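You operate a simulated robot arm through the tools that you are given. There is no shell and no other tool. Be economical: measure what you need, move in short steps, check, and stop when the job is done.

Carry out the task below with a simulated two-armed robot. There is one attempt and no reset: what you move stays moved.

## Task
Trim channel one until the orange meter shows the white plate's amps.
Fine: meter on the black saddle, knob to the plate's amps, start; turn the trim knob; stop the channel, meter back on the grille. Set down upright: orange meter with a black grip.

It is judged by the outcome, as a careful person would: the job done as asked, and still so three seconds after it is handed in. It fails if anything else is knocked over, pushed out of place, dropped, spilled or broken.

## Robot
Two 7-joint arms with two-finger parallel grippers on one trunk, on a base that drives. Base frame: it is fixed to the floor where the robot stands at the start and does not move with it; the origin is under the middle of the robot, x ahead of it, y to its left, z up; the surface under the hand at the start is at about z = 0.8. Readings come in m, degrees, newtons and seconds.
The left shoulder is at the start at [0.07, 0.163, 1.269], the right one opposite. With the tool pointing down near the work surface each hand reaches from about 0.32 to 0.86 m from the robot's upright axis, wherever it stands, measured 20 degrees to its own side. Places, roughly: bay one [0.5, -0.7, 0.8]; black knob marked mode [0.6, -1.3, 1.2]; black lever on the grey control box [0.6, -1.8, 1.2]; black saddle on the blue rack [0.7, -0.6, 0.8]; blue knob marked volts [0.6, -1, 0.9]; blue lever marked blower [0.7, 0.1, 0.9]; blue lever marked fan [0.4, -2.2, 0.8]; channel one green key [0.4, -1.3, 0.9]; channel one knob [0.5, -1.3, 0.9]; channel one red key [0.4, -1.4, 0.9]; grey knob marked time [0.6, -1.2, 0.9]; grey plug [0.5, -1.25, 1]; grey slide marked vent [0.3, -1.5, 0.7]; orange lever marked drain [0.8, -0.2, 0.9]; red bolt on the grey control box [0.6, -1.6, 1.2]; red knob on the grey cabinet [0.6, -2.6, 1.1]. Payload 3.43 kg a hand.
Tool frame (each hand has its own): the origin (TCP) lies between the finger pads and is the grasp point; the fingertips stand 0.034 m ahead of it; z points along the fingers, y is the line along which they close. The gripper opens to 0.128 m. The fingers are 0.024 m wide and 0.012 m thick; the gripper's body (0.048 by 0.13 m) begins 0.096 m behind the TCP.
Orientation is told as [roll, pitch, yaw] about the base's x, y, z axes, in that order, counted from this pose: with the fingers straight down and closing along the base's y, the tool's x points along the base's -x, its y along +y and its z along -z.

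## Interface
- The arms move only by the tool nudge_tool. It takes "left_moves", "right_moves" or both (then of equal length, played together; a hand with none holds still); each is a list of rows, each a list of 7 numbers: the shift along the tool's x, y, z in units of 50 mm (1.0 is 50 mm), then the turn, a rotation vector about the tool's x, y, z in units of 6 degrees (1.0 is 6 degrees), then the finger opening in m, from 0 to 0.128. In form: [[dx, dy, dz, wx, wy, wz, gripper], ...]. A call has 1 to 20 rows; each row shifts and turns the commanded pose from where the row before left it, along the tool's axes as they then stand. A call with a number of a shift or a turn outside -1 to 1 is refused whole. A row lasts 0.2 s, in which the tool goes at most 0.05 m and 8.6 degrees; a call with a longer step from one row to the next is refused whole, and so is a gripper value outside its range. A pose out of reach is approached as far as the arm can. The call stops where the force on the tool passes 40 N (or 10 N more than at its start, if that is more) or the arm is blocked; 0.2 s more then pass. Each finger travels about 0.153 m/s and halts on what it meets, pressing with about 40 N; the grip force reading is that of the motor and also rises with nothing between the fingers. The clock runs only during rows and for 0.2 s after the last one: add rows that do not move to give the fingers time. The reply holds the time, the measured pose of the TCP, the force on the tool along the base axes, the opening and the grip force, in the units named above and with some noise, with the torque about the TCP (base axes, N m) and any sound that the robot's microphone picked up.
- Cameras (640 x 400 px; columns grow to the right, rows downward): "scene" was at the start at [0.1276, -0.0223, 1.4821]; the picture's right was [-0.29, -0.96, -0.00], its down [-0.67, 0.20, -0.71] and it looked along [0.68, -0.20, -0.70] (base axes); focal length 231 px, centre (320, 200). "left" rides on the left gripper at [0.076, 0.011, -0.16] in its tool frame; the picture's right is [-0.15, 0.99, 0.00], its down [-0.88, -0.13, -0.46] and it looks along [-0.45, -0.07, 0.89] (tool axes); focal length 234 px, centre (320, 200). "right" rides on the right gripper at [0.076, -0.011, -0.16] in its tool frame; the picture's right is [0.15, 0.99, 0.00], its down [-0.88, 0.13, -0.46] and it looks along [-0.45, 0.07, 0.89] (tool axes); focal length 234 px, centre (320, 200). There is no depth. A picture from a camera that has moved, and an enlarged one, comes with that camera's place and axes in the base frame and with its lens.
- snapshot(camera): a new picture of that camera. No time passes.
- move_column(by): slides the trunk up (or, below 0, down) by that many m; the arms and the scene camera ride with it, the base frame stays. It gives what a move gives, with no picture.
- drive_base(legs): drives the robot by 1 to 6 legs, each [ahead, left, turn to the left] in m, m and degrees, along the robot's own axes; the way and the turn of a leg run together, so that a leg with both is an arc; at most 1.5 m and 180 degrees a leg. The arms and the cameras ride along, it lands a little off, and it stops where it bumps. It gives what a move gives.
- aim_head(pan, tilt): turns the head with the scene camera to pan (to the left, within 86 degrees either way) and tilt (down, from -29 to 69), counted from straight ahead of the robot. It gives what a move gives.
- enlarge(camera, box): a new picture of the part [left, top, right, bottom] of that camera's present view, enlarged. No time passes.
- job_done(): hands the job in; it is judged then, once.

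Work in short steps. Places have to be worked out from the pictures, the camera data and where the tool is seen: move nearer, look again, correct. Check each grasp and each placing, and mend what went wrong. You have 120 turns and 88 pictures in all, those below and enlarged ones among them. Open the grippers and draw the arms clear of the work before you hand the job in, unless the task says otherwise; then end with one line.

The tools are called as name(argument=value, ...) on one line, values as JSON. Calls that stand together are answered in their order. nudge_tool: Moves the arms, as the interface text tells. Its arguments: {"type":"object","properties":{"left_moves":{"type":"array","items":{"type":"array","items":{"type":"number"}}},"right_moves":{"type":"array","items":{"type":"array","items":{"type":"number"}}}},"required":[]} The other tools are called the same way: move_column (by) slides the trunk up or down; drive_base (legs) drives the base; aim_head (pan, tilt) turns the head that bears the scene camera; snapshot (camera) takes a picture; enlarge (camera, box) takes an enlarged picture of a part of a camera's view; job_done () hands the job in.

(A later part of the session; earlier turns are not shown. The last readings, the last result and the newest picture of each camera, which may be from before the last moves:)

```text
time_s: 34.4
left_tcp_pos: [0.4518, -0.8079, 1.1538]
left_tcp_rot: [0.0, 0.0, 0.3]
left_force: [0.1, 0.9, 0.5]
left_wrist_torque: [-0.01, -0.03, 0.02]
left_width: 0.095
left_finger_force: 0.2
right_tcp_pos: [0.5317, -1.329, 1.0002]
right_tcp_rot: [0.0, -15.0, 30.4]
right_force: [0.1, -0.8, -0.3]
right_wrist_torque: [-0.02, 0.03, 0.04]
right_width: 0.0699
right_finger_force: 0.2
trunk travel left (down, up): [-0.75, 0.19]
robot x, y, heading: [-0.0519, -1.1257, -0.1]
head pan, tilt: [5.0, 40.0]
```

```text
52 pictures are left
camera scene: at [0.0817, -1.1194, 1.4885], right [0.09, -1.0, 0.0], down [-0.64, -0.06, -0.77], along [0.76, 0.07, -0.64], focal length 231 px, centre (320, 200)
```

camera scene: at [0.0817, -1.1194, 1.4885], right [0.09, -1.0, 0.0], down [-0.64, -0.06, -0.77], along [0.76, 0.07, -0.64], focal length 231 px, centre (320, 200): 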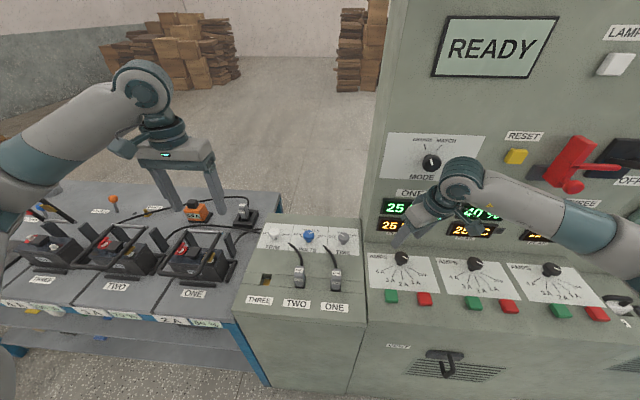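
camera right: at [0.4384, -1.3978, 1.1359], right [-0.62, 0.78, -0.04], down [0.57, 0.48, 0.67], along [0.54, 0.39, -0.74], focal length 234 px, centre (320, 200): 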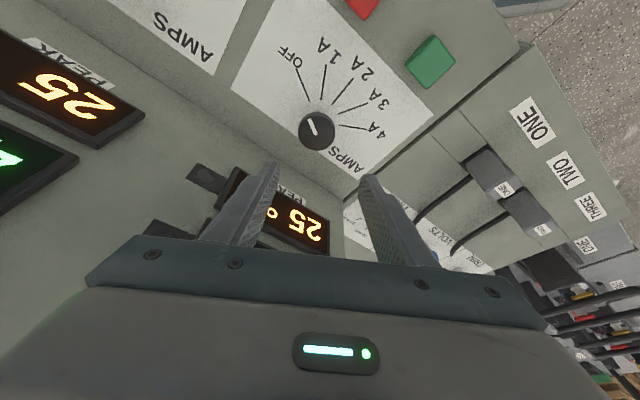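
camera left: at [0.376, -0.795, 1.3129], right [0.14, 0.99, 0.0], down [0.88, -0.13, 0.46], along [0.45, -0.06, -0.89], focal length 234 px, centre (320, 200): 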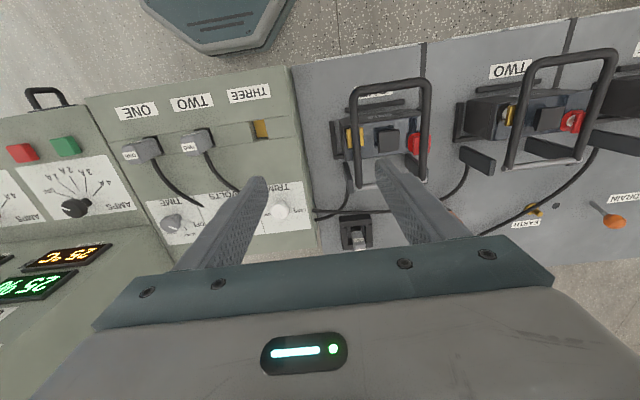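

Triangulating the views puts the knob top lower, near [0.545, -1.336, 0.873]. I align over it down to z 0.92 and look again.

nudge_tool(right_moves=[[0.173, -0.124, 0.782, 0, 0, 0, 0.065], [0.173, -0.124, 0.782, 0, 0, 0, 0.065]])

snapshot(camera="right")

enlarge(camera="scene", box=[340, 180, 500, 300])

```text
time_s: 35.0
left_tcp_pos: [0.4529, -0.8066, 1.1531]
left_tcp_rot: [0.0, 0.0, 0.3]
left_force: [0.4, -0.3, 0.4]
left_wrist_torque: [-0.04, 0.01, 0.0]
left_width: 0.0951
left_finger_force: 0.1
right_tcp_pos: [0.5425, -1.3368, 0.9201]
right_tcp_rot: [0.1, -15.0, 30.5]
right_force: [-0.5, -1.1, -0.4]
right_wrist_torque: [0.03, 0.0, -0.02]
right_width: 0.065
right_finger_force: 0.1
trunk travel left (down, up): [-0.75, 0.19]
robot x, y, heading: [-0.0518, -1.1303, 0.3]
head pan, tilt: [5.0, 40.0]
```

```text
51 pictures are left
camera right: at [0.4491, -1.4046, 1.0548], right [-0.62, 0.78, -0.04], down [0.57, 0.48, 0.67], along [0.54, 0.39, -0.74], focal length 234 px, centre (320, 200)
```

right: 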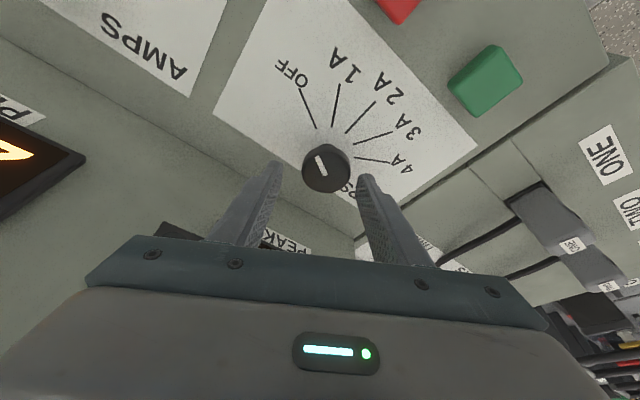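

```text
3.33 times, centred on (420, 240) of scene
camera zoom: at [0.0822, -1.1196, 1.4886], right [0.09, -1.0, 0.0], down [-0.64, -0.06, -0.77], along [0.76, 0.07, -0.64], focal length 770 px, centre (-13, 67)
```

zoom: 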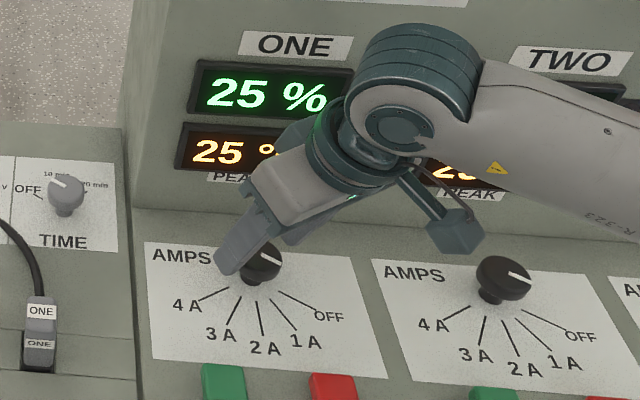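

Knob is centred between the fingers. I lower the pads around it and close.

nudge_tool(right_moves=[[0.092, 0.037, 0.39, 0, 0, 0, 0.065], [0.092, 0.037, 0.39, 0, 0, 0, 0.065], [0, 0, 0, 0, 0, 0, 0.02], [0, 0, 0, 0, 0, 0, 0.0], [0, 0, 0, 0, 0, 0, 0.0]])

enlarge(camera="right", box=[200, 60, 480, 260])

```text
time_s: 35.5
left_tcp_pos: [0.4519, -0.8078, 1.1545]
left_tcp_rot: [0.1, 0.0, 0.2]
left_force: [0.0, -0.1, -0.1]
left_wrist_torque: [0.01, 0.02, -0.05]
left_width: 0.0952
left_finger_force: 0.1
right_tcp_pos: [0.5396, -1.3356, 0.8959]
right_tcp_rot: [0.0, -15.4, 30.3]
right_force: [-2.9, -1.0, 2.0]
right_wrist_torque: [0.03, -0.23, -0.02]
right_width: 0.0648
right_finger_force: 0.1
trunk travel left (down, up): [-0.75, 0.19]
robot x, y, heading: [-0.0508, -1.1284, 0.3]
head pan, tilt: [5.0, 40.0]
stopped in row 2 (right hand): the force on the tool passed its limit at 54 N (the readings are from after the stop); the commanded pose is now the measured one
```

```text
2.00 times, centred on (340, 160) of right
camera zoom: at [0.4465, -1.4035, 1.0293], right [-0.62, 0.78, -0.04], down [0.56, 0.48, 0.67], along [0.55, 0.4, -0.74], focal length 468 px, centre (280, 280)
```

zoom: 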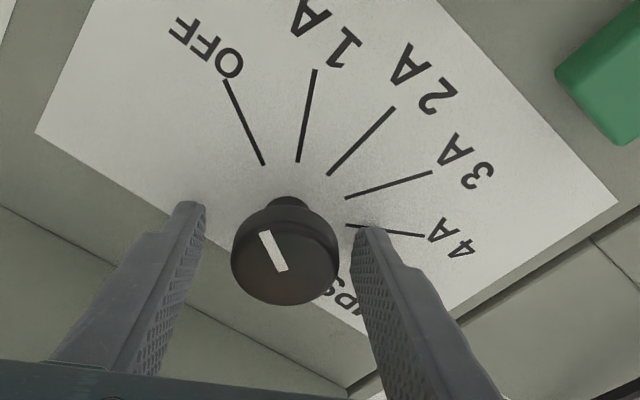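

The tips touched the deck (deck is about z 0.86, knob cap about 0.87–0.89). I raise 4 mm and close on the cap.

nudge_tool(right_moves=[[0, 0, -0.08, 0, 0, 0, 0.065], [0, 0, 0, 0, 0, 0, 0.04], [0, 0, 0, 0, 0, 0, 0.02], [0, 0, 0, 0, 0, 0, 0.0]])

enlarge(camera="right", box=[200, 60, 480, 260])

```text
time_s: 36.5
left_tcp_pos: [0.4533, -0.8073, 1.1534]
left_tcp_rot: [0.0, -0.1, 0.3]
left_force: [-0.4, 0.5, -0.1]
left_wrist_torque: [0.03, -0.03, -0.01]
left_width: 0.0951
left_finger_force: 0.1
right_tcp_pos: [0.539, -1.3336, 0.8987]
right_tcp_rot: [0.1, -15.2, 30.5]
right_force: [-6.0, 10.9, -6.1]
right_wrist_torque: [0.59, -0.2, 0.03]
right_width: 0.0415
right_finger_force: 44.8
trunk travel left (down, up): [-0.75, 0.19]
robot x, y, heading: [-0.0502, -1.1267, 0.2]
head pan, tilt: [5.0, 40.0]
```

```text
2.00 times, centred on (340, 160) of right
camera zoom: at [0.4467, -1.4018, 1.0322], right [-0.62, 0.78, -0.04], down [0.56, 0.48, 0.67], along [0.54, 0.4, -0.74], focal length 468 px, centre (280, 280)
```

zoom: 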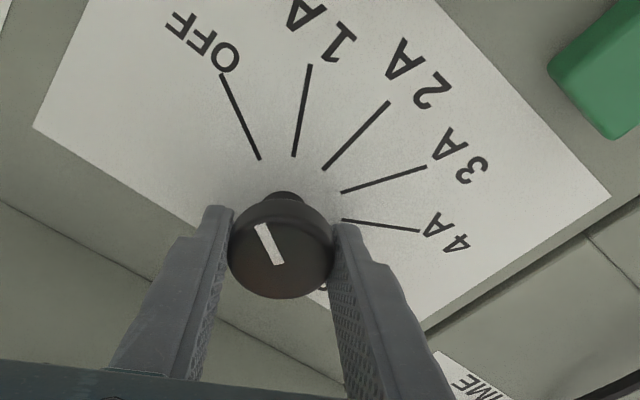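

Gripped the knob cap (41 mm). I turn 30° clockwise first and check.

nudge_tool(right_moves=[[0, 0.03, 0, 0, 0, 0, 0.0], [0, 0.01, 0, 0.259, 0, 0.966, 0.0], [0, 0.01, 0, 0.259, 0, 0.966, 0.0], [0, 0.01, 0, 0.259, 0, 0.966, 0.0], [0, 0.01, 0, 0.259, 0, 0.966, 0.0], [0, 0.01, 0, 0.259, 0, 0.966, 0.0]])

enlarge(camera="right", box=[200, 60, 480, 260])

```text
time_s: 37.9
left_tcp_pos: [0.4547, -0.8087, 1.1541]
left_tcp_rot: [-0.1, 0.0, 0.2]
left_force: [0.3, 0.3, 0.1]
left_wrist_torque: [0.01, -0.03, -0.03]
left_width: 0.095
left_finger_force: 0.0
right_tcp_pos: [0.5407, -1.3343, 0.8992]
right_tcp_rot: [0.1, -15.4, 0.0]
right_force: [4.3, -2.9, 2.2]
right_wrist_torque: [-0.29, -0.37, 0.04]
right_width: 0.0413
right_finger_force: 45.4
trunk travel left (down, up): [-0.75, 0.19]
robot x, y, heading: [-0.0511, -1.1263, 0.2]
head pan, tilt: [5.0, 40.0]
```

```text
2.00 times, centred on (340, 160) of right
camera zoom: at [0.4248, -1.3453, 1.0321], right [-0.14, 0.99, -0.04], down [0.73, 0.13, 0.67], along [0.67, 0.07, -0.74], focal length 468 px, centre (280, 280)
```

zoom: 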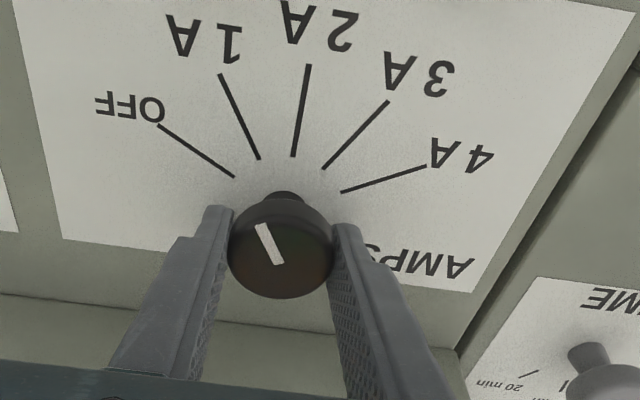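

The pointer now aligns with 1 A. Another 30° to 2 A.

nudge_tool(right_moves=[[0, 0.01, 0, 0.259, 0, 0.966, 0.0], [0, 0.01, 0, 0.259, 0, 0.966, 0.0], [0, 0.01, 0, 0.259, 0, 0.966, 0.0], [0, 0.01, 0, 0.259, 0, 0.966, 0.0], [0, 0.01, 0, 0.259, 0, 0.966, 0.0]])

enlarge(camera="right", box=[200, 60, 480, 260])

```text
time_s: 39.1
left_tcp_pos: [0.4532, -0.8102, 1.1541]
left_tcp_rot: [0.0, 0.1, 0.2]
left_force: [0.4, 0.7, -0.3]
left_wrist_torque: [0.02, 0.0, -0.01]
left_width: 0.0947
left_finger_force: 0.0
right_tcp_pos: [0.5411, -1.3337, 0.8985]
right_tcp_rot: [0.2, -15.2, -30.1]
right_force: [7.1, -21.5, 7.9]
right_wrist_torque: [-0.89, -0.65, 0.01]
right_width: 0.0413
right_finger_force: 45.1
trunk travel left (down, up): [-0.75, 0.19]
robot x, y, heading: [-0.0548, -1.1313, 0.4]
head pan, tilt: [5.0, 40.0]
```

```text
2.00 times, centred on (340, 160) of right
camera zoom: at [0.4346, -1.2866, 1.0323], right [0.37, 0.93, -0.03], down [0.7, -0.25, 0.67], along [0.61, -0.27, -0.74], focal length 468 px, centre (280, 280)
```

zoom: 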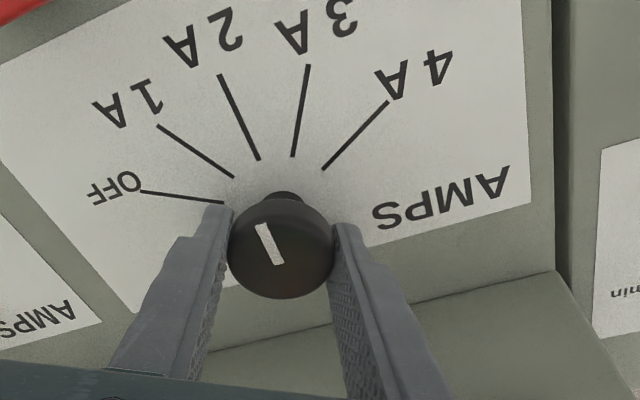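

Pointer is on 2 A. I open, and draw back along the fingers.

nudge_tool(right_moves=[[0, 0, 0, 0, 0, 0, 0.065], [0, 0, 0, 0, 0, 0, 0.065], [0, 0, -0.5, 0, 0, 0, 0.065], [0, 0, -0.9, 0, 0, 0, 0.065], [0, 0, -0.9, 0, 0, 0, 0.065]])

snapshot(camera="right")

```text
time_s: 40.3
left_tcp_pos: [0.4536, -0.8069, 1.1541]
left_tcp_rot: [-0.1, 0.0, 0.3]
left_force: [0.2, 1.1, 0.3]
left_wrist_torque: [0.04, -0.02, 0.01]
left_width: 0.095
left_finger_force: 0.0
right_tcp_pos: [0.5131, -1.315, 1.0118]
right_tcp_rot: [0.3, -15.1, -29.7]
right_force: [-0.3, -0.5, 0.1]
right_wrist_torque: [0.0, 0.01, -0.01]
right_width: 0.0648
right_finger_force: 0.0
trunk travel left (down, up): [-0.75, 0.19]
robot x, y, heading: [-0.0531, -1.1318, 0.4]
head pan, tilt: [5.0, 40.0]
```

```text
45 pictures are left
camera right: at [0.4078, -1.2693, 1.1448], right [0.37, 0.93, -0.03], down [0.7, -0.25, 0.67], along [0.61, -0.27, -0.74], focal length 234 px, centre (320, 200)
```

right: 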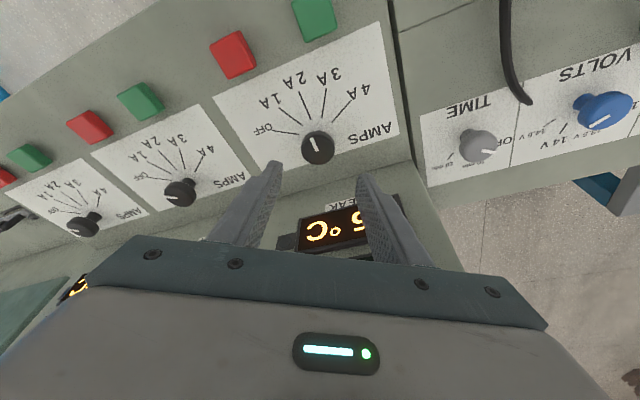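

2 A is set. Keys: green about [0.421, -1.289], red about [0.420, -1.379], tops near z 0.873. I level the tool, close the fingers and go above the green key.

nudge_tool(right_moves=[[0, 0, 0, -0.259, 0, -0.966, 0.02], [0, 0, 0, -0.259, 0, -0.966, 0.0], [0, 0, 0, -0.259, 0, -0.966, 0.0], [0, 0, 0, -0.259, 0, -0.966, 0.0], [0, 0, 0, -0.259, 0, -0.966, 0.0], [0, 0, 0, 0, 0.83, 0, 0.0], [0, 0, 0, 0, 0.83, 0, 0.0], [0, 0, 0, 0, 0.84, 0, 0.0], [0.61, 0.173, 0.3, 0, 0, 0, 0.0], [0.61, 0.173, 0.4, 0, 0, 0, 0.0], [0.61, 0.173, 0.4, 0, 0, 0, 0.0], [0, 0, 0.5, 0, 0, 0, 0.0]])

snapshot(camera="right")

enlarge(camera="scene", box=[340, 200, 480, 320])

```text
time_s: 42.9
left_tcp_pos: [0.4536, -0.8084, 1.1532]
left_tcp_rot: [0.0, 0.1, 0.4]
left_force: [-0.1, -0.1, -0.5]
left_wrist_torque: [0.01, 0.02, 0.04]
left_width: 0.0952
left_finger_force: 0.0
right_tcp_pos: [0.4219, -1.2924, 0.9299]
right_tcp_rot: [0.1, -0.3, 0.3]
right_force: [0.0, -0.4, 0.3]
right_wrist_torque: [0.01, 0.02, -0.03]
right_width: 0.0
right_finger_force: 33.4
trunk travel left (down, up): [-0.75, 0.19]
robot x, y, heading: [-0.0486, -1.1297, 0.0]
head pan, tilt: [5.0, 40.0]
```

```text
44 pictures are left
camera right: at [0.3453, -1.3032, 1.0882], right [-0.15, 0.99, 0.0], down [0.88, 0.13, 0.46], along [0.45, 0.07, -0.89], focal length 234 px, centre (320, 200)
```

right: 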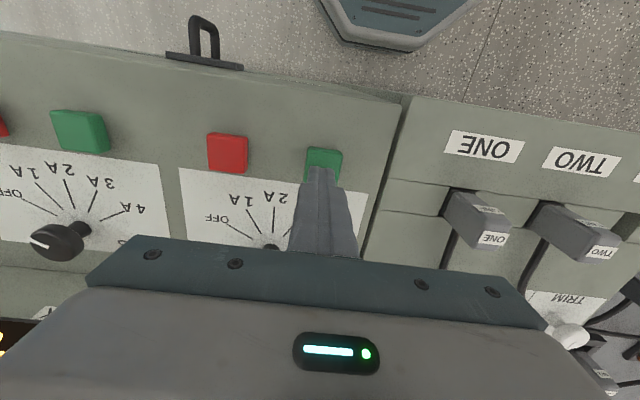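

```text
3.33 times, centred on (410, 260) of scene
camera zoom: at [0.0821, -1.1198, 1.4886], right [0.09, -1.0, 0.0], down [-0.64, -0.06, -0.77], along [0.76, 0.07, -0.64], focal length 770 px, centre (20, 0)
```

zoom: 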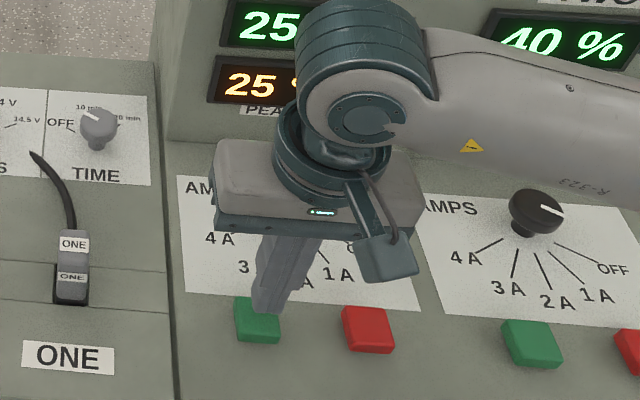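

Aim is good over the green key. Before starting, I bring the left hand over the trim knob (about [0.600, -0.909, 0.894]).

nudge_tool(left_moves=[[-0.42, -0.29, 0.5, 0, 0, 0, 0.08], [-0.42, -0.29, 0.5, 0, 0, 0, 0.07], [-0.42, -0.29, 0.5, 0, 0, 0, 0.065], [-0.42, -0.29, 0.5, 0, 0, 0, 0.065], [-0.42, -0.29, 0.5, 0, 0, 0, 0.065], [-0.42, -0.29, 0.5, 0, 0, 0, 0.065], [-0.42, -0.29, 0.5, 0, 0, 0, 0.065]])

snapshot(camera="left")

aim_head(pan=35, tilt=30)

snapshot(camera="scene")

```text
time_s: 44.5
left_tcp_pos: [0.599, -0.9074, 0.9771]
left_tcp_rot: [0.1, -0.1, 0.2]
left_force: [-0.5, 0.0, -0.6]
left_wrist_torque: [0.0, 0.03, 0.02]
left_width: 0.0648
left_finger_force: 0.0
right_tcp_pos: [0.4224, -1.2907, 0.9287]
right_tcp_rot: [0.2, -0.1, 0.3]
right_force: [-0.8, 0.2, 0.3]
right_wrist_torque: [0.02, -0.02, -0.02]
right_width: 0.0
right_finger_force: 32.9
trunk travel left (down, up): [-0.75, 0.19]
robot x, y, heading: [-0.055, -1.129, 0.1]
head pan, tilt: [5.0, 40.0]
```

```text
42 pictures are left
camera left: at [0.5229, -0.8969, 1.1368], right [0.14, 0.99, 0.0], down [0.88, -0.13, 0.46], along [0.45, -0.06, -0.89], focal length 234 px, centre (320, 200)
```

left: 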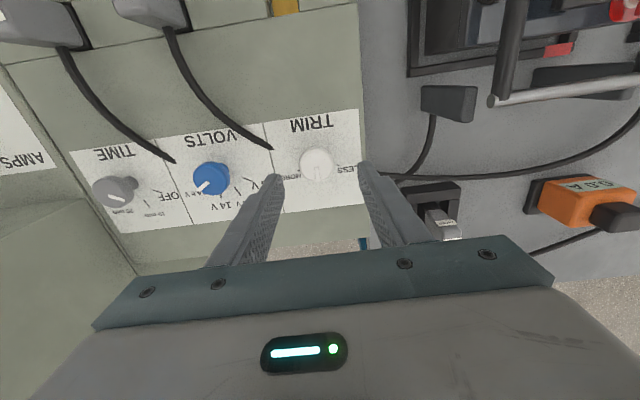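

```text
time_s: 45.5
left_tcp_pos: [0.5992, -0.9081, 0.9787]
left_tcp_rot: [0.1, 0.0, 0.3]
left_force: [0.0, -0.1, 0.4]
left_wrist_torque: [-0.02, 0.01, 0.03]
left_width: 0.0649
left_finger_force: 0.0
right_tcp_pos: [0.422, -1.2896, 0.929]
right_tcp_rot: [0.3, -0.1, 0.3]
right_force: [0.3, -0.1, 0.3]
right_wrist_torque: [-0.01, 0.02, -0.01]
right_width: 0.0
right_finger_force: 33.1
trunk travel left (down, up): [-0.75, 0.19]
robot x, y, heading: [-0.0534, -1.1278, -0.0]
head pan, tilt: [35.0, 30.0]
```

```text
41 pictures are left
camera scene: at [0.0712, -1.0752, 1.5039], right [0.58, -0.82, 0.0], down [-0.41, -0.29, -0.87], along [0.71, 0.5, -0.5], focal length 231 px, centre (320, 200)
```

scene: 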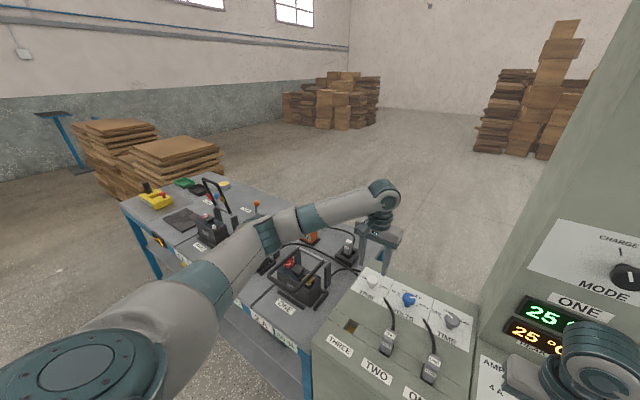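

The left wrist camera can also see the meter display. I lower the left fingers around the trim knob (stop on contact), not closing yet.

enlarge(camera="left", box=[240, 100, 400, 220])

nudge_tool(left_moves=[[-0.08, -0.05, 0.5, 0, 0, 0, 0.065], [0, 0, 0.5, 0, 0, 0, 0.065], [0, 0, 0.45, 0, 0, 0, 0.065]])

snapshot(camera="left")

enlarge(camera="scene", box=[270, 190, 430, 310])

```text
3.33 times, centred on (320, 160) of left
camera zoom: at [0.5217, -0.8965, 1.1375], right [0.14, 0.99, 0.0], down [0.88, -0.13, 0.46], along [0.45, -0.06, -0.89], focal length 781 px, centre (320, 333)
```

zoom: 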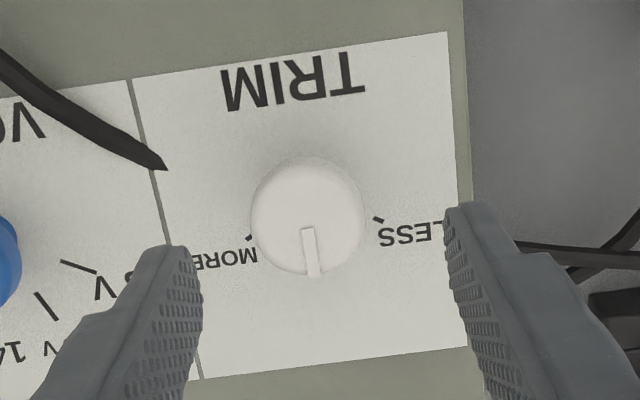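

```text
time_s: 46.3
left_tcp_pos: [0.6029, -0.9132, 0.9048]
left_tcp_rot: [0.0, 0.0, 0.3]
left_force: [-0.9, 0.3, -0.2]
left_wrist_torque: [-0.02, 0.03, -0.04]
left_width: 0.065
left_finger_force: 0.1
right_tcp_pos: [0.422, -1.2913, 0.9296]
right_tcp_rot: [0.2, -0.2, 0.3]
right_force: [-0.3, 0.3, 0.4]
right_wrist_torque: [-0.03, -0.06, 0.01]
right_width: 0.0
right_finger_force: 33.3
trunk travel left (down, up): [-0.75, 0.19]
robot x, y, heading: [-0.0506, -1.1263, 0.3]
head pan, tilt: [35.0, 30.0]
```

```text
39 pictures are left
camera left: at [0.5275, -0.9015, 1.064], right [0.14, 0.99, 0.0], down [0.88, -0.13, 0.45], along [0.45, -0.06, -0.89], focal length 234 px, centre (320, 200)
```

left: 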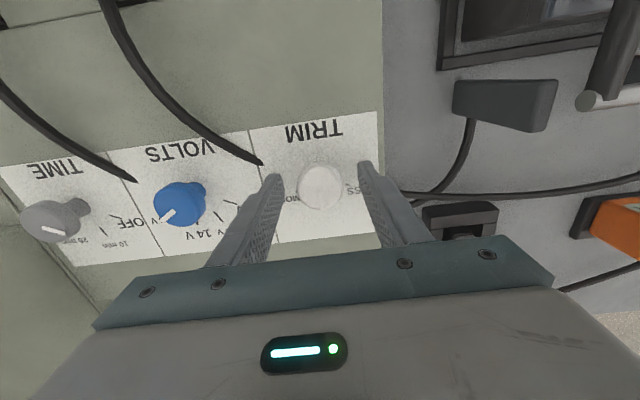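

```text
3.33 times, centred on (350, 250) of scene
camera zoom: at [0.0712, -1.0749, 1.5039], right [0.58, -0.82, 0.0], down [-0.41, -0.29, -0.87], along [0.71, 0.5, -0.5], focal length 770 px, centre (220, 33)
```

zoom: 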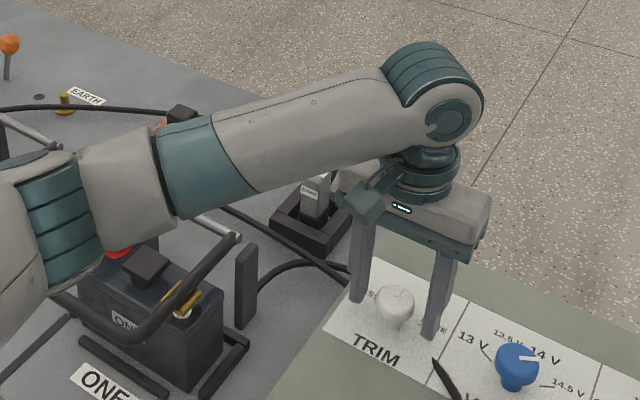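

The forearm hides the meter from the head, but turning the left hand 30° counter-clockwise would bring it into the wrist camera. I do that with the fingers open around the trim knob.

nudge_tool(left_moves=[[0, 0.04, 0, 0, 0, -1, 0.065], [0, 0, 0, 0, 0, -1, 0.065], [0, 0, 0, 0, 0, -1, 0.065], [0, 0, 0, 0, 0, -1, 0.065], [0, 0, 0, 0, 0, -1, 0.065]])

snapshot(camera="left")

```text
time_s: 47.5
left_tcp_pos: [0.6043, -0.9096, 0.9058]
left_tcp_rot: [0.0, 0.1, 30.4]
left_force: [-0.6, -0.8, 0.9]
left_wrist_torque: [-0.04, -0.01, -0.01]
left_width: 0.065
left_finger_force: 0.0
right_tcp_pos: [0.421, -1.2918, 0.9288]
right_tcp_rot: [0.2, -0.4, 0.3]
right_force: [0.2, 1.2, -0.7]
right_wrist_torque: [-0.01, 0.03, 0.01]
right_width: 0.0
right_finger_force: 33.1
trunk travel left (down, up): [-0.75, 0.19]
robot x, y, heading: [-0.0519, -1.1308, 0.1]
head pan, tilt: [35.0, 30.0]
```

```text
37 pictures are left
camera left: at [0.5324, -0.9373, 1.0656], right [-0.37, 0.93, 0.0], down [0.83, 0.33, 0.46], along [0.42, 0.17, -0.89], focal length 234 px, centre (320, 200)
```

left: 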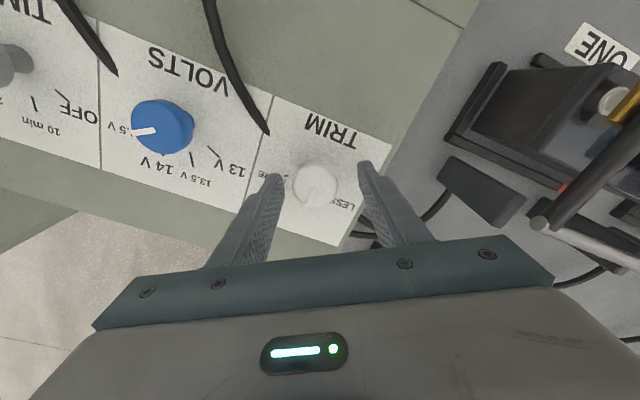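

Too far: the gripper body hides the meter now. I turn back to about 6° yaw, where it should show at the right edge.

nudge_tool(left_moves=[[0, 0, 0, 0, 0, 1, 0.065], [0, 0, 0, 0, 0, 1, 0.065], [0, 0, 0, 0, 0, 1, 0.065], [0, 0, 0, 0, 0, 1, 0.065]])

snapshot(camera="left")

```text
time_s: 48.5
left_tcp_pos: [0.6034, -0.909, 0.9062]
left_tcp_rot: [0.0, -0.1, 6.0]
left_force: [-1.0, 0.0, 0.0]
left_wrist_torque: [-0.02, 0.0, -0.02]
left_width: 0.065
left_finger_force: 0.0
right_tcp_pos: [0.4228, -1.2906, 0.9301]
right_tcp_rot: [0.1, -0.3, 0.3]
right_force: [-0.3, -0.2, -0.8]
right_wrist_torque: [0.01, -0.02, -0.02]
right_width: 0.0
right_finger_force: 33.1
trunk travel left (down, up): [-0.75, 0.19]
robot x, y, heading: [-0.0502, -1.13, 0.2]
head pan, tilt: [35.0, 30.0]
```

```text
36 pictures are left
camera left: at [0.5265, -0.906, 1.0654], right [0.04, 1.0, 0.0], down [0.89, -0.04, 0.46], along [0.45, -0.02, -0.89], focal length 234 px, centre (320, 200)
```

left: 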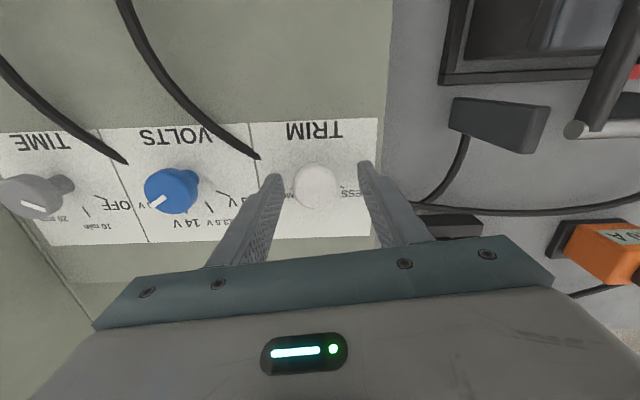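

The display shows at the right edge. Now I press the green key with the right hand in small steps.

nudge_tool(right_moves=[[0, 0, 0.25, 0, 0, 0, 0.0], [0, 0, 0.15, 0, 0, 0, 0.0], [0, 0, 0.1, 0, 0, 0, 0.0]])

```text
time_s: 49.3
left_tcp_pos: [0.6019, -0.9098, 0.9086]
left_tcp_rot: [0.1, 0.0, 6.2]
left_force: [-0.4, 0.1, 0.2]
left_wrist_torque: [-0.03, 0.0, -0.01]
left_width: 0.0651
left_finger_force: 0.1
right_tcp_pos: [0.4225, -1.2896, 0.9075]
right_tcp_rot: [0.2, -0.5, 0.1]
right_force: [-2.1, -5.6, 25.5]
right_wrist_torque: [-0.2, 0.13, 0.07]
right_width: 0.0
right_finger_force: 33.0
trunk travel left (down, up): [-0.75, 0.19]
robot x, y, heading: [-0.0533, -1.1311, 0.4]
head pan, tilt: [35.0, 30.0]
heard: click
```

A click was heard. I lift the right hand and check the meter and channel display.

nudge_tool(right_moves=[[0, 0, -0.5, 0, 0, 0, 0.0], [0, 0, -0.3, 0, 0, 0, 0.0]], left_moves=[[0, 0, 0, 0, 0, -0.5, 0.065], [0, 0, 0, 0, 0, -0.3, 0.065]])

enlarge(camera="left", box=[520, 160, 640, 300])

aim_head(pan=0, tilt=28)

snapshot(camera="scene")

```text
time_s: 49.9
left_tcp_pos: [0.6043, -0.9075, 0.906]
left_tcp_rot: [0.0, 0.0, 11.1]
left_force: [-0.3, -0.1, 0.2]
left_wrist_torque: [0.0, -0.02, 0.0]
left_width: 0.065
left_finger_force: 0.1
right_tcp_pos: [0.4206, -1.289, 0.9454]
right_tcp_rot: [0.2, -0.3, 0.3]
right_force: [-0.1, -0.1, 0.0]
right_wrist_torque: [-0.01, -0.03, 0.02]
right_width: 0.0001
right_finger_force: 32.7
trunk travel left (down, up): [-0.75, 0.19]
robot x, y, heading: [-0.0537, -1.1297, 0.2]
head pan, tilt: [35.0, 30.0]
```

```text
2.86 times, centred on (580, 230) of left
camera zoom: at [0.5265, -0.9118, 1.0656], right [-0.05, 1.0, 0.0], down [0.89, 0.04, 0.46], along [0.46, 0.02, -0.89], focal length 669 px, centre (-423, 114)
```

zoom: 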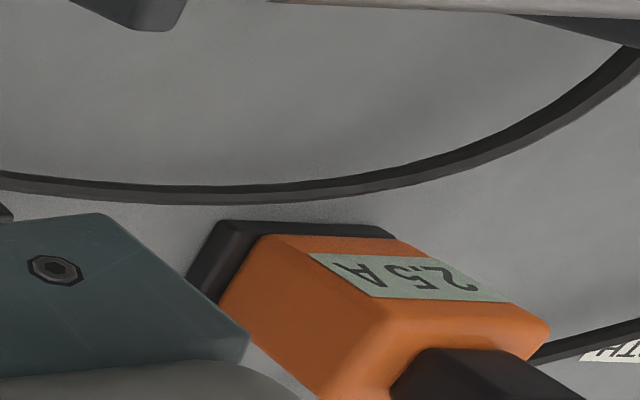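

```text
time_s: 50.9
left_tcp_pos: [0.6049, -0.909, 0.906]
left_tcp_rot: [-0.1, -0.1, 10.9]
left_force: [0.7, -0.3, 0.3]
left_wrist_torque: [-0.03, 0.01, -0.03]
left_width: 0.065
left_finger_force: 0.0
right_tcp_pos: [0.422, -1.288, 0.9439]
right_tcp_rot: [0.2, -0.4, 0.4]
right_force: [-0.5, 1.3, -0.7]
right_wrist_torque: [0.04, -0.01, -0.01]
right_width: 0.0
right_finger_force: 32.9
trunk travel left (down, up): [-0.75, 0.19]
robot x, y, heading: [-0.0541, -1.1285, -0.2]
head pan, tilt: [0.0, 28.0]
```

```text
34 pictures are left
camera scene: at [0.0881, -1.1267, 1.5071], right [0.01, -1.0, 0.0], down [-0.47, 0.0, -0.88], along [0.88, 0.0, -0.47], focal length 231 px, centre (320, 200)
```

scene: 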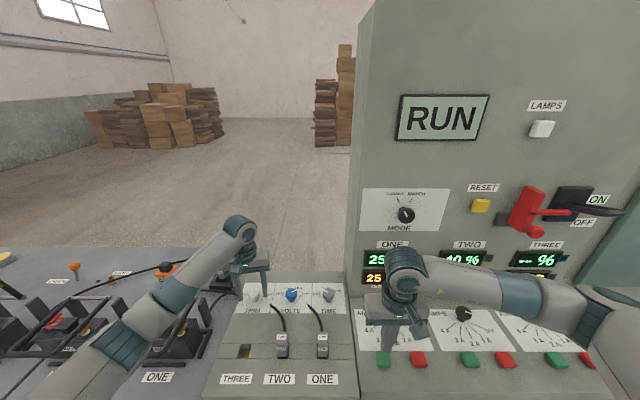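

Channel runs (RUN) and the meter shows 2.5 A, so trim goes counter-clockwise toward LESS. I pre-turn clockwise with open fingers to yaw about −19°, lower 4 mm, and grip the knob.

nudge_tool(left_moves=[[0, 0, 0.08, 0, 0, 1, 0.065], [0, 0, 0, 0, 0, 1, 0.065], [0, 0, 0, 0, 0, 1, 0.065], [0, 0, 0, 0, 0, 1, 0.065], [0, 0, 0, 0, 0, 1, 0.065], [0, 0, 0, 0, 0, 0, 0.04], [0, 0, 0, 0, 0, 0, 0.02], [0, 0, 0, 0, 0, 0, 0.0]])

enlarge(camera="left", box=[220, 100, 420, 240])

```text
time_s: 52.7
left_tcp_pos: [0.6029, -0.9126, 0.9022]
left_tcp_rot: [-0.1, 0.1, -19.2]
left_force: [-9.4, -17.4, -7.8]
left_wrist_torque: [-0.66, -0.1, -0.03]
left_width: 0.0375
left_finger_force: 44.9
right_tcp_pos: [0.4212, -1.29, 0.9439]
right_tcp_rot: [0.3, -0.2, 0.3]
right_force: [-0.5, -0.2, 0.1]
right_wrist_torque: [0.04, 0.0, 0.0]
right_width: 0.0
right_finger_force: 32.9
trunk travel left (down, up): [-0.75, 0.19]
robot x, y, heading: [-0.0504, -1.1306, -0.0]
head pan, tilt: [0.0, 28.0]
```

```text
2.86 times, centred on (320, 170) of left
camera zoom: at [0.5353, -0.8765, 1.061], right [0.46, 0.89, 0.0], down [0.79, -0.41, 0.45], along [0.4, -0.21, -0.89], focal length 669 px, centre (320, 286)
```

zoom: 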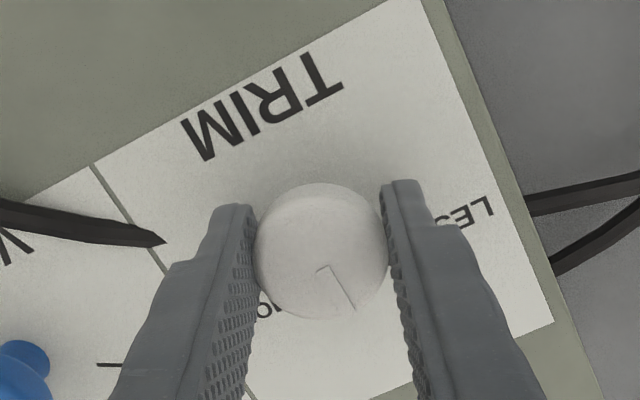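

Gripped. I relieve the side load a little and turn 24° counter-clockwise, then read the meter.

nudge_tool(left_moves=[[0, -0.04, 0, 0, 0, 0, 0.0], [0, 0, 0, 0, 0, -1, 0.0], [0, 0, 0, 0, 0, -1, 0.0], [0, 0, 0, 0, 0, -1, 0.0], [0, 0, 0, 0, 0, -1, 0.0]])

enlarge(camera="left", box=[520, 160, 640, 300])

```text
time_s: 53.9
left_tcp_pos: [0.604, -0.9124, 0.9025]
left_tcp_rot: [0.1, 0.2, 5.1]
left_force: [-7.5, -20.8, -10.1]
left_wrist_torque: [-0.33, 0.72, -0.03]
left_width: 0.0375
left_finger_force: 45.0
right_tcp_pos: [0.4227, -1.2908, 0.9449]
right_tcp_rot: [0.2, -0.2, 0.3]
right_force: [0.7, 0.3, -0.7]
right_wrist_torque: [0.05, 0.0, 0.02]
right_width: 0.0001
right_finger_force: 33.2
trunk travel left (down, up): [-0.75, 0.19]
robot x, y, heading: [-0.0514, -1.1326, 0.1]
head pan, tilt: [0.0, 28.0]
```

```text
2.86 times, centred on (580, 230) of left
camera zoom: at [0.5267, -0.9083, 1.0611], right [0.06, 1.0, 0.0], down [0.89, -0.05, 0.45], along [0.45, -0.03, -0.89], focal length 669 px, centre (-423, 114)
```

zoom: 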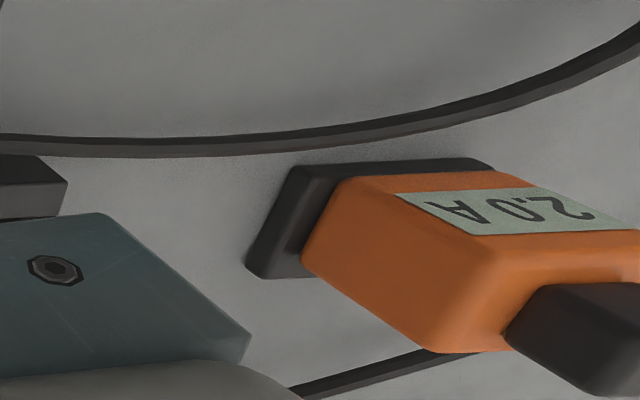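

The meter shows 2.0 A. I release the trim knob gently and rise, then re-read.

nudge_tool(left_moves=[[0, 0, 0, 0, 0, 0, 0.065], [0, 0, 0, 0, 0, 0, 0.065], [0, 0, -0.5, 0, 0, 0, 0.065], [0, 0, -0.9, 0, 0, 0, 0.065]])

snapshot(camera="left")

enlarge(camera="left", box=[500, 140, 640, 260])

```text
time_s: 54.9
left_tcp_pos: [0.6034, -0.9122, 0.9717]
left_tcp_rot: [0.1, -0.1, 5.1]
left_force: [0.1, -0.9, 0.1]
left_wrist_torque: [0.04, -0.02, 0.01]
left_width: 0.0649
left_finger_force: 0.0
right_tcp_pos: [0.4207, -1.2882, 0.944]
right_tcp_rot: [0.2, -0.3, 0.3]
right_force: [-0.6, 0.4, -0.1]
right_wrist_torque: [0.04, 0.0, -0.04]
right_width: 0.0001
right_finger_force: 33.0
trunk travel left (down, up): [-0.75, 0.19]
robot x, y, heading: [-0.0522, -1.1308, 0.2]
head pan, tilt: [0.0, 28.0]
```

```text
31 pictures are left
camera left: at [0.5265, -0.9075, 1.1308], right [0.06, 1.0, 0.0], down [0.89, -0.05, 0.46], along [0.45, -0.03, -0.89], focal length 234 px, centre (320, 200)
```

left: 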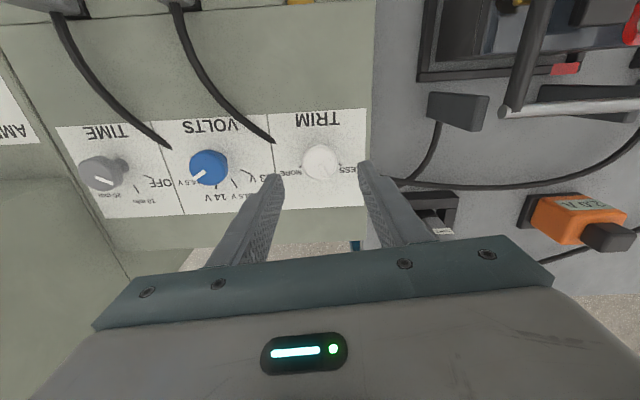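

```text
3.33 times, centred on (570, 200) of left
camera zoom: at [0.5265, -0.9075, 1.1308], right [0.06, 1.0, 0.0], down [0.89, -0.05, 0.46], along [0.45, -0.03, -0.89], focal length 781 px, centre (-513, 200)
```

zoom: 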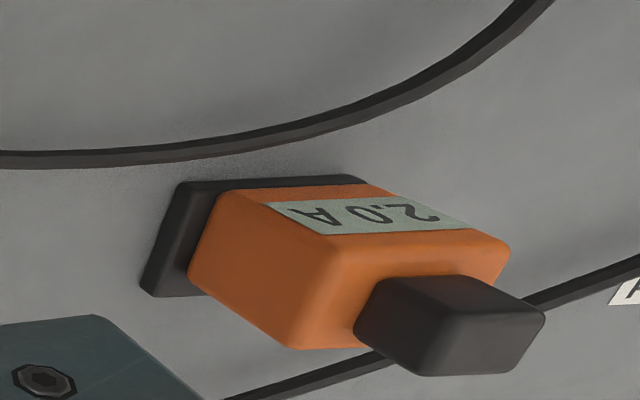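

Still 2.0 A. Now I shift the right hand over the red key and press it.

nudge_tool(right_moves=[[0, -0.9, 0, 0, 0, 0, 0.0], [0, -0.9, 0, 0, 0, 0, 0.0]])

enlarge(camera="right", box=[220, 100, 440, 260])

```text
time_s: 55.5
left_tcp_pos: [0.6034, -0.913, 0.972]
left_tcp_rot: [0.0, 0.1, 5.1]
left_force: [0.1, -0.4, 0.2]
left_wrist_torque: [0.03, -0.01, 0.0]
left_width: 0.0651
left_finger_force: 0.0
right_tcp_pos: [0.4207, -1.3795, 0.9438]
right_tcp_rot: [0.2, -0.1, 0.2]
right_force: [-0.4, -0.4, -0.6]
right_wrist_torque: [-0.03, -0.03, -0.04]
right_width: 0.0
right_finger_force: 32.4
trunk travel left (down, up): [-0.75, 0.19]
robot x, y, heading: [-0.0524, -1.1255, 0.1]
head pan, tilt: [0.0, 28.0]
```

```text
2.50 times, centred on (330, 180) of right
camera zoom: at [0.3434, -1.3925, 1.1028], right [-0.15, 0.99, 0.0], down [0.88, 0.13, 0.46], along [0.46, 0.07, -0.89], focal length 585 px, centre (295, 250)
```

zoom: 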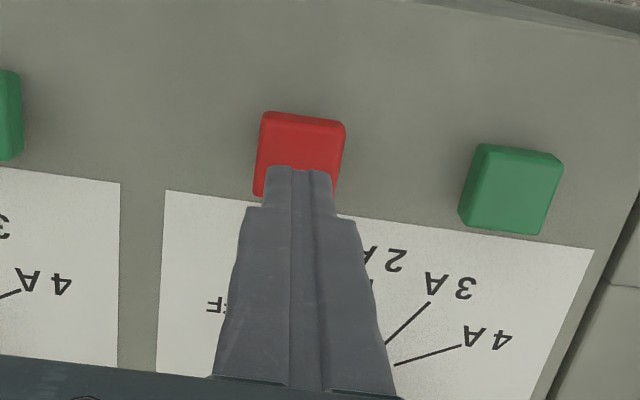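

nudge_tool(right_moves=[[0.03, 0, 0.5, 0, 0, 0, 0.0], [0, 0, 0.18, 0, 0, 0, 0.0], [0, 0, 0.12, 0, 0, 0, 0.0]])

```text
time_s: 56.3
left_tcp_pos: [0.6023, -0.9124, 0.9737]
left_tcp_rot: [-0.1, -0.1, 4.9]
left_force: [1.1, -0.1, 0.1]
left_wrist_torque: [-0.01, -0.03, -0.01]
left_width: 0.0652
left_finger_force: 0.1
right_tcp_pos: [0.4205, -1.3779, 0.9078]
right_tcp_rot: [0.3, -0.6, 0.2]
right_force: [-1.9, -4.4, 28.6]
right_wrist_torque: [-0.15, 0.13, -0.08]
right_width: 0.0
right_finger_force: 32.6
trunk travel left (down, up): [-0.75, 0.19]
robot x, y, heading: [-0.0545, -1.1309, 0.3]
head pan, tilt: [0.0, 28.0]
heard: click
```

Click heard. I lift the right hand clear and back, raise the left, and verify the stop.

nudge_tool(right_moves=[[0, 0, -0.7, 0, 0, 0, 0.0], [0, 0, -0.9, 0, 0, 0, 0.0], [0, 0, -0.9, 0, 0, 0, 0.0], [0, 0, -0.9, 0, 0, 0, 0.0], [0, 0, -0.9, 0, 0, 0, 0.03], [0.6, -0.6, -0.3, 0, 0, 0, 0.06], [0.6, -0.6, 0, 0, 0, 0, 0.06], [0.6, -0.6, 0, 0, 0, 0, 0.06], [0.6, -0.6, 0, 0, 0, 0, 0.06]], left_moves=[[0, 0, -0.4, 0, 0, 0, 0.065], [0, 0, -0.8, 0, 0, 0, 0.065], [0, 0, -0.8, 0, 0, 0, 0.065], [0, 0, -0.8, 0, 0, 0, 0.065], [0, 0, -0.8, 0, 0, 0, 0.065], [0.5, 0, 0, 0, 0, 0.42, 0.065], [0.8, 0, 0, 0, 0, 0.42, 0.08], [0.8, 0, 0, 0, 0, 0, 0.095], [0.8, 0, 0, 0, 0, 0, 0.095]])

snapshot(camera="scene")

snapshot(camera="left")

```text
time_s: 58.3
left_tcp_pos: [0.4544, -0.9157, 1.1555]
left_tcp_rot: [0.0, -0.2, 0.1]
left_force: [-0.3, -0.1, -0.1]
left_wrist_torque: [0.03, -0.09, 0.01]
left_width: 0.0952
left_finger_force: 0.0
right_tcp_pos: [0.298, -1.5042, 1.134]
right_tcp_rot: [0.2, -0.4, 0.3]
right_force: [-0.9, 0.8, 0.4]
right_wrist_torque: [0.01, -0.04, -0.06]
right_width: 0.06
right_finger_force: 0.1
trunk travel left (down, up): [-0.75, 0.19]
robot x, y, heading: [-0.05, -1.133, 0.5]
head pan, tilt: [0.0, 28.0]
```

```text
28 pictures are left
camera scene: at [0.0837, -1.1284, 1.5076], right [0.0, -1.0, 0.0], down [-0.47, 0.0, -0.88], along [0.88, 0.0, -0.47], focal length 231 px, centre (320, 200)
```

scene: 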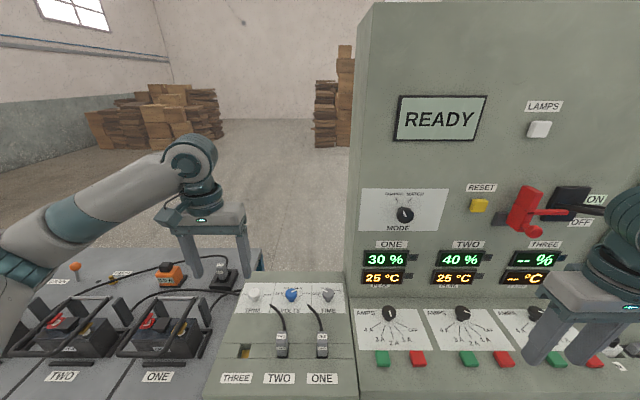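

```text
27 pictures are left
camera left: at [0.3786, -0.9045, 1.3141], right [0.15, 0.99, 0.0], down [0.88, -0.13, 0.46], along [0.45, -0.07, -0.89], focal length 234 px, centre (320, 200)
```

left: 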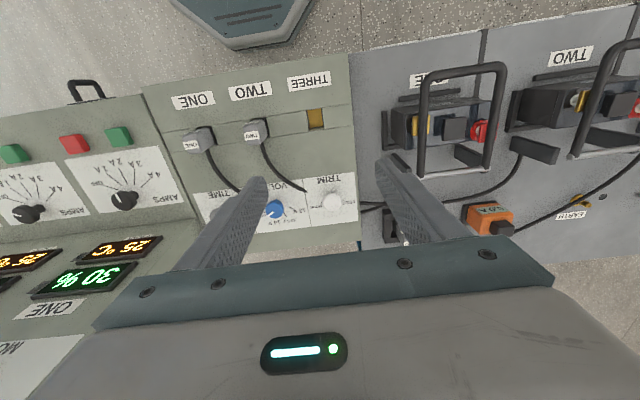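

Channel is stopped (READY). I drive back left so the left hand can pick the meter up.

drive_base(legs=[[0, 0.44, -0.3]])

nudge_tool(left_moves=[[-0.7, -0.22, 0, 0, 0, 0, 0.1], [-0.8, -0.22, 0, 0, 0, 0, 0.1], [-0.8, -0.22, 0, 0, 0, 0, 0.1], [-0.8, -0.22, 0, 0, 0, 0, 0.1], [-0.8, -0.22, 0, 0, 0, 0, 0.1], [-0.8, -0.22, 0, 0, 0, 0, 0.1], [-0.8, -0.22, 0, 0, 0, 0, 0.1]])

snapshot(camera="left")

```text
time_s: 60.9
left_tcp_pos: [0.4613, -0.4866, 1.1533]
left_tcp_rot: [-0.1, 0.0, -0.3]
left_force: [0.4, 0.2, 0.3]
left_wrist_torque: [0.0, 0.01, 0.03]
left_width: 0.0954
left_finger_force: 0.1
right_tcp_pos: [0.2999, -1.0726, 1.1333]
right_tcp_rot: [0.2, -0.2, -0.1]
right_force: [-0.8, -0.4, 0.1]
right_wrist_torque: [0.0, 0.0, 0.02]
right_width: 0.0598
right_finger_force: 0.1
trunk travel left (down, up): [-0.75, 0.19]
robot x, y, heading: [-0.0517, -0.6931, 0.0]
head pan, tilt: [0.0, 28.0]
```

```text
time_s: 62.5
left_tcp_pos: [0.7355, -0.5678, 1.1496]
left_tcp_rot: [0.2, 0.1, -0.4]
left_force: [0.7, -0.1, -0.3]
left_wrist_torque: [-0.02, 0.02, -0.02]
left_width: 0.0997
left_finger_force: 0.2
right_tcp_pos: [0.2995, -1.0752, 1.1321]
right_tcp_rot: [0.3, -0.2, 0.1]
right_force: [-0.6, -0.3, 0.6]
right_wrist_torque: [0.05, 0.03, 0.03]
right_width: 0.0601
right_finger_force: 0.0
trunk travel left (down, up): [-0.75, 0.19]
robot x, y, heading: [-0.053, -0.6958, -0.4]
head pan, tilt: [0.0, 28.0]
```

```text
26 pictures are left
camera left: at [0.6594, -0.5552, 1.3093], right [0.15, 0.99, 0.0], down [0.88, -0.14, 0.45], along [0.45, -0.07, -0.89], focal length 234 px, centre (320, 200)
```

left: 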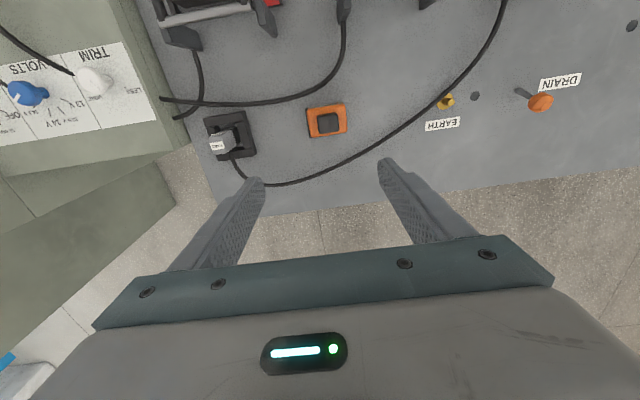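

Meter is where I left it (TCP target [0.734, -0.552, 0.866]). I descend around it, checking just above first.

nudge_tool(left_moves=[[0.03, 0.31, 0.7, 0, 0, 0, 0.1], [0, 0, 0.9, 0, 0, 0, 0.1], [0, 0, 0.9, 0, 0, 0, 0.1], [0, 0, 0.9, 0, 0, 0, 0.1], [0, 0, 0.9, 0, 0, 0, 0.1]])

enlarge(camera="left", box=[200, 80, 440, 260])

```text
time_s: 63.7
left_tcp_pos: [0.7324, -0.5481, 0.9347]
left_tcp_rot: [0.0, 0.0, -0.4]
left_force: [0.3, -0.4, 0.8]
left_wrist_torque: [-0.03, 0.0, 0.0]
left_width: 0.1002
left_finger_force: 0.1
right_tcp_pos: [0.2993, -1.0723, 1.1328]
right_tcp_rot: [0.2, -0.2, -0.1]
right_force: [-0.3, 0.0, -0.3]
right_wrist_torque: [0.0, 0.01, 0.0]
right_width: 0.0599
right_finger_force: 0.0
trunk travel left (down, up): [-0.75, 0.19]
robot x, y, heading: [-0.0504, -0.6932, -0.2]
head pan, tilt: [0.0, 28.0]
```

```text
2.22 times, centred on (320, 170) of left
camera zoom: at [0.6562, -0.5352, 1.0946], right [0.15, 0.99, 0.0], down [0.88, -0.14, 0.46], along [0.45, -0.07, -0.89], focal length 520 px, centre (320, 267)
```

zoom: 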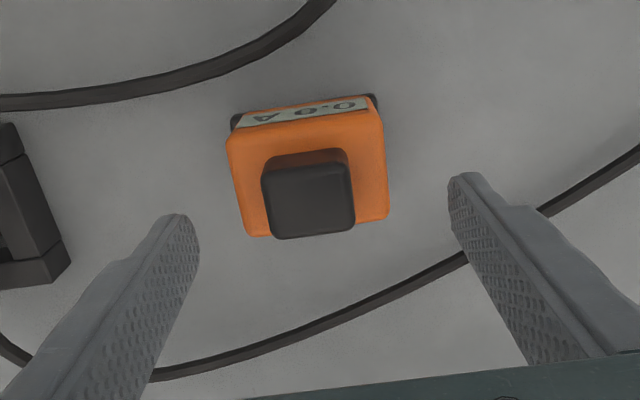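

nudge_tool(left_moves=[[-0.04, -0.08, 0.5, 0, 0, 0, 0.1], [0, 0, 0.5, 0, 0, 0, 0.095], [0, 0, 0.38, 0, 0, 0, 0.09], [0, 0, 0, 0, 0, 0, 0.06], [0, 0, 0, 0, 0, 0, 0.03], [0, 0, 0, 0, 0, 0, 0.0]])

```text
time_s: 65.1
left_tcp_pos: [0.7347, -0.5532, 0.8688]
left_tcp_rot: [-0.1, 0.1, -0.3]
left_force: [0.0, -0.7, 0.2]
left_wrist_torque: [0.0, -0.03, 0.02]
left_width: 0.0695
left_finger_force: 40.5
right_tcp_pos: [0.2999, -1.0716, 1.1341]
right_tcp_rot: [0.1, -0.1, -0.1]
right_force: [0.1, 0.0, 0.4]
right_wrist_torque: [-0.04, 0.02, 0.0]
right_width: 0.0599
right_finger_force: 0.1
trunk travel left (down, up): [-0.75, 0.19]
robot x, y, heading: [-0.0541, -0.6935, -0.2]
head pan, tilt: [0.0, 28.0]
```

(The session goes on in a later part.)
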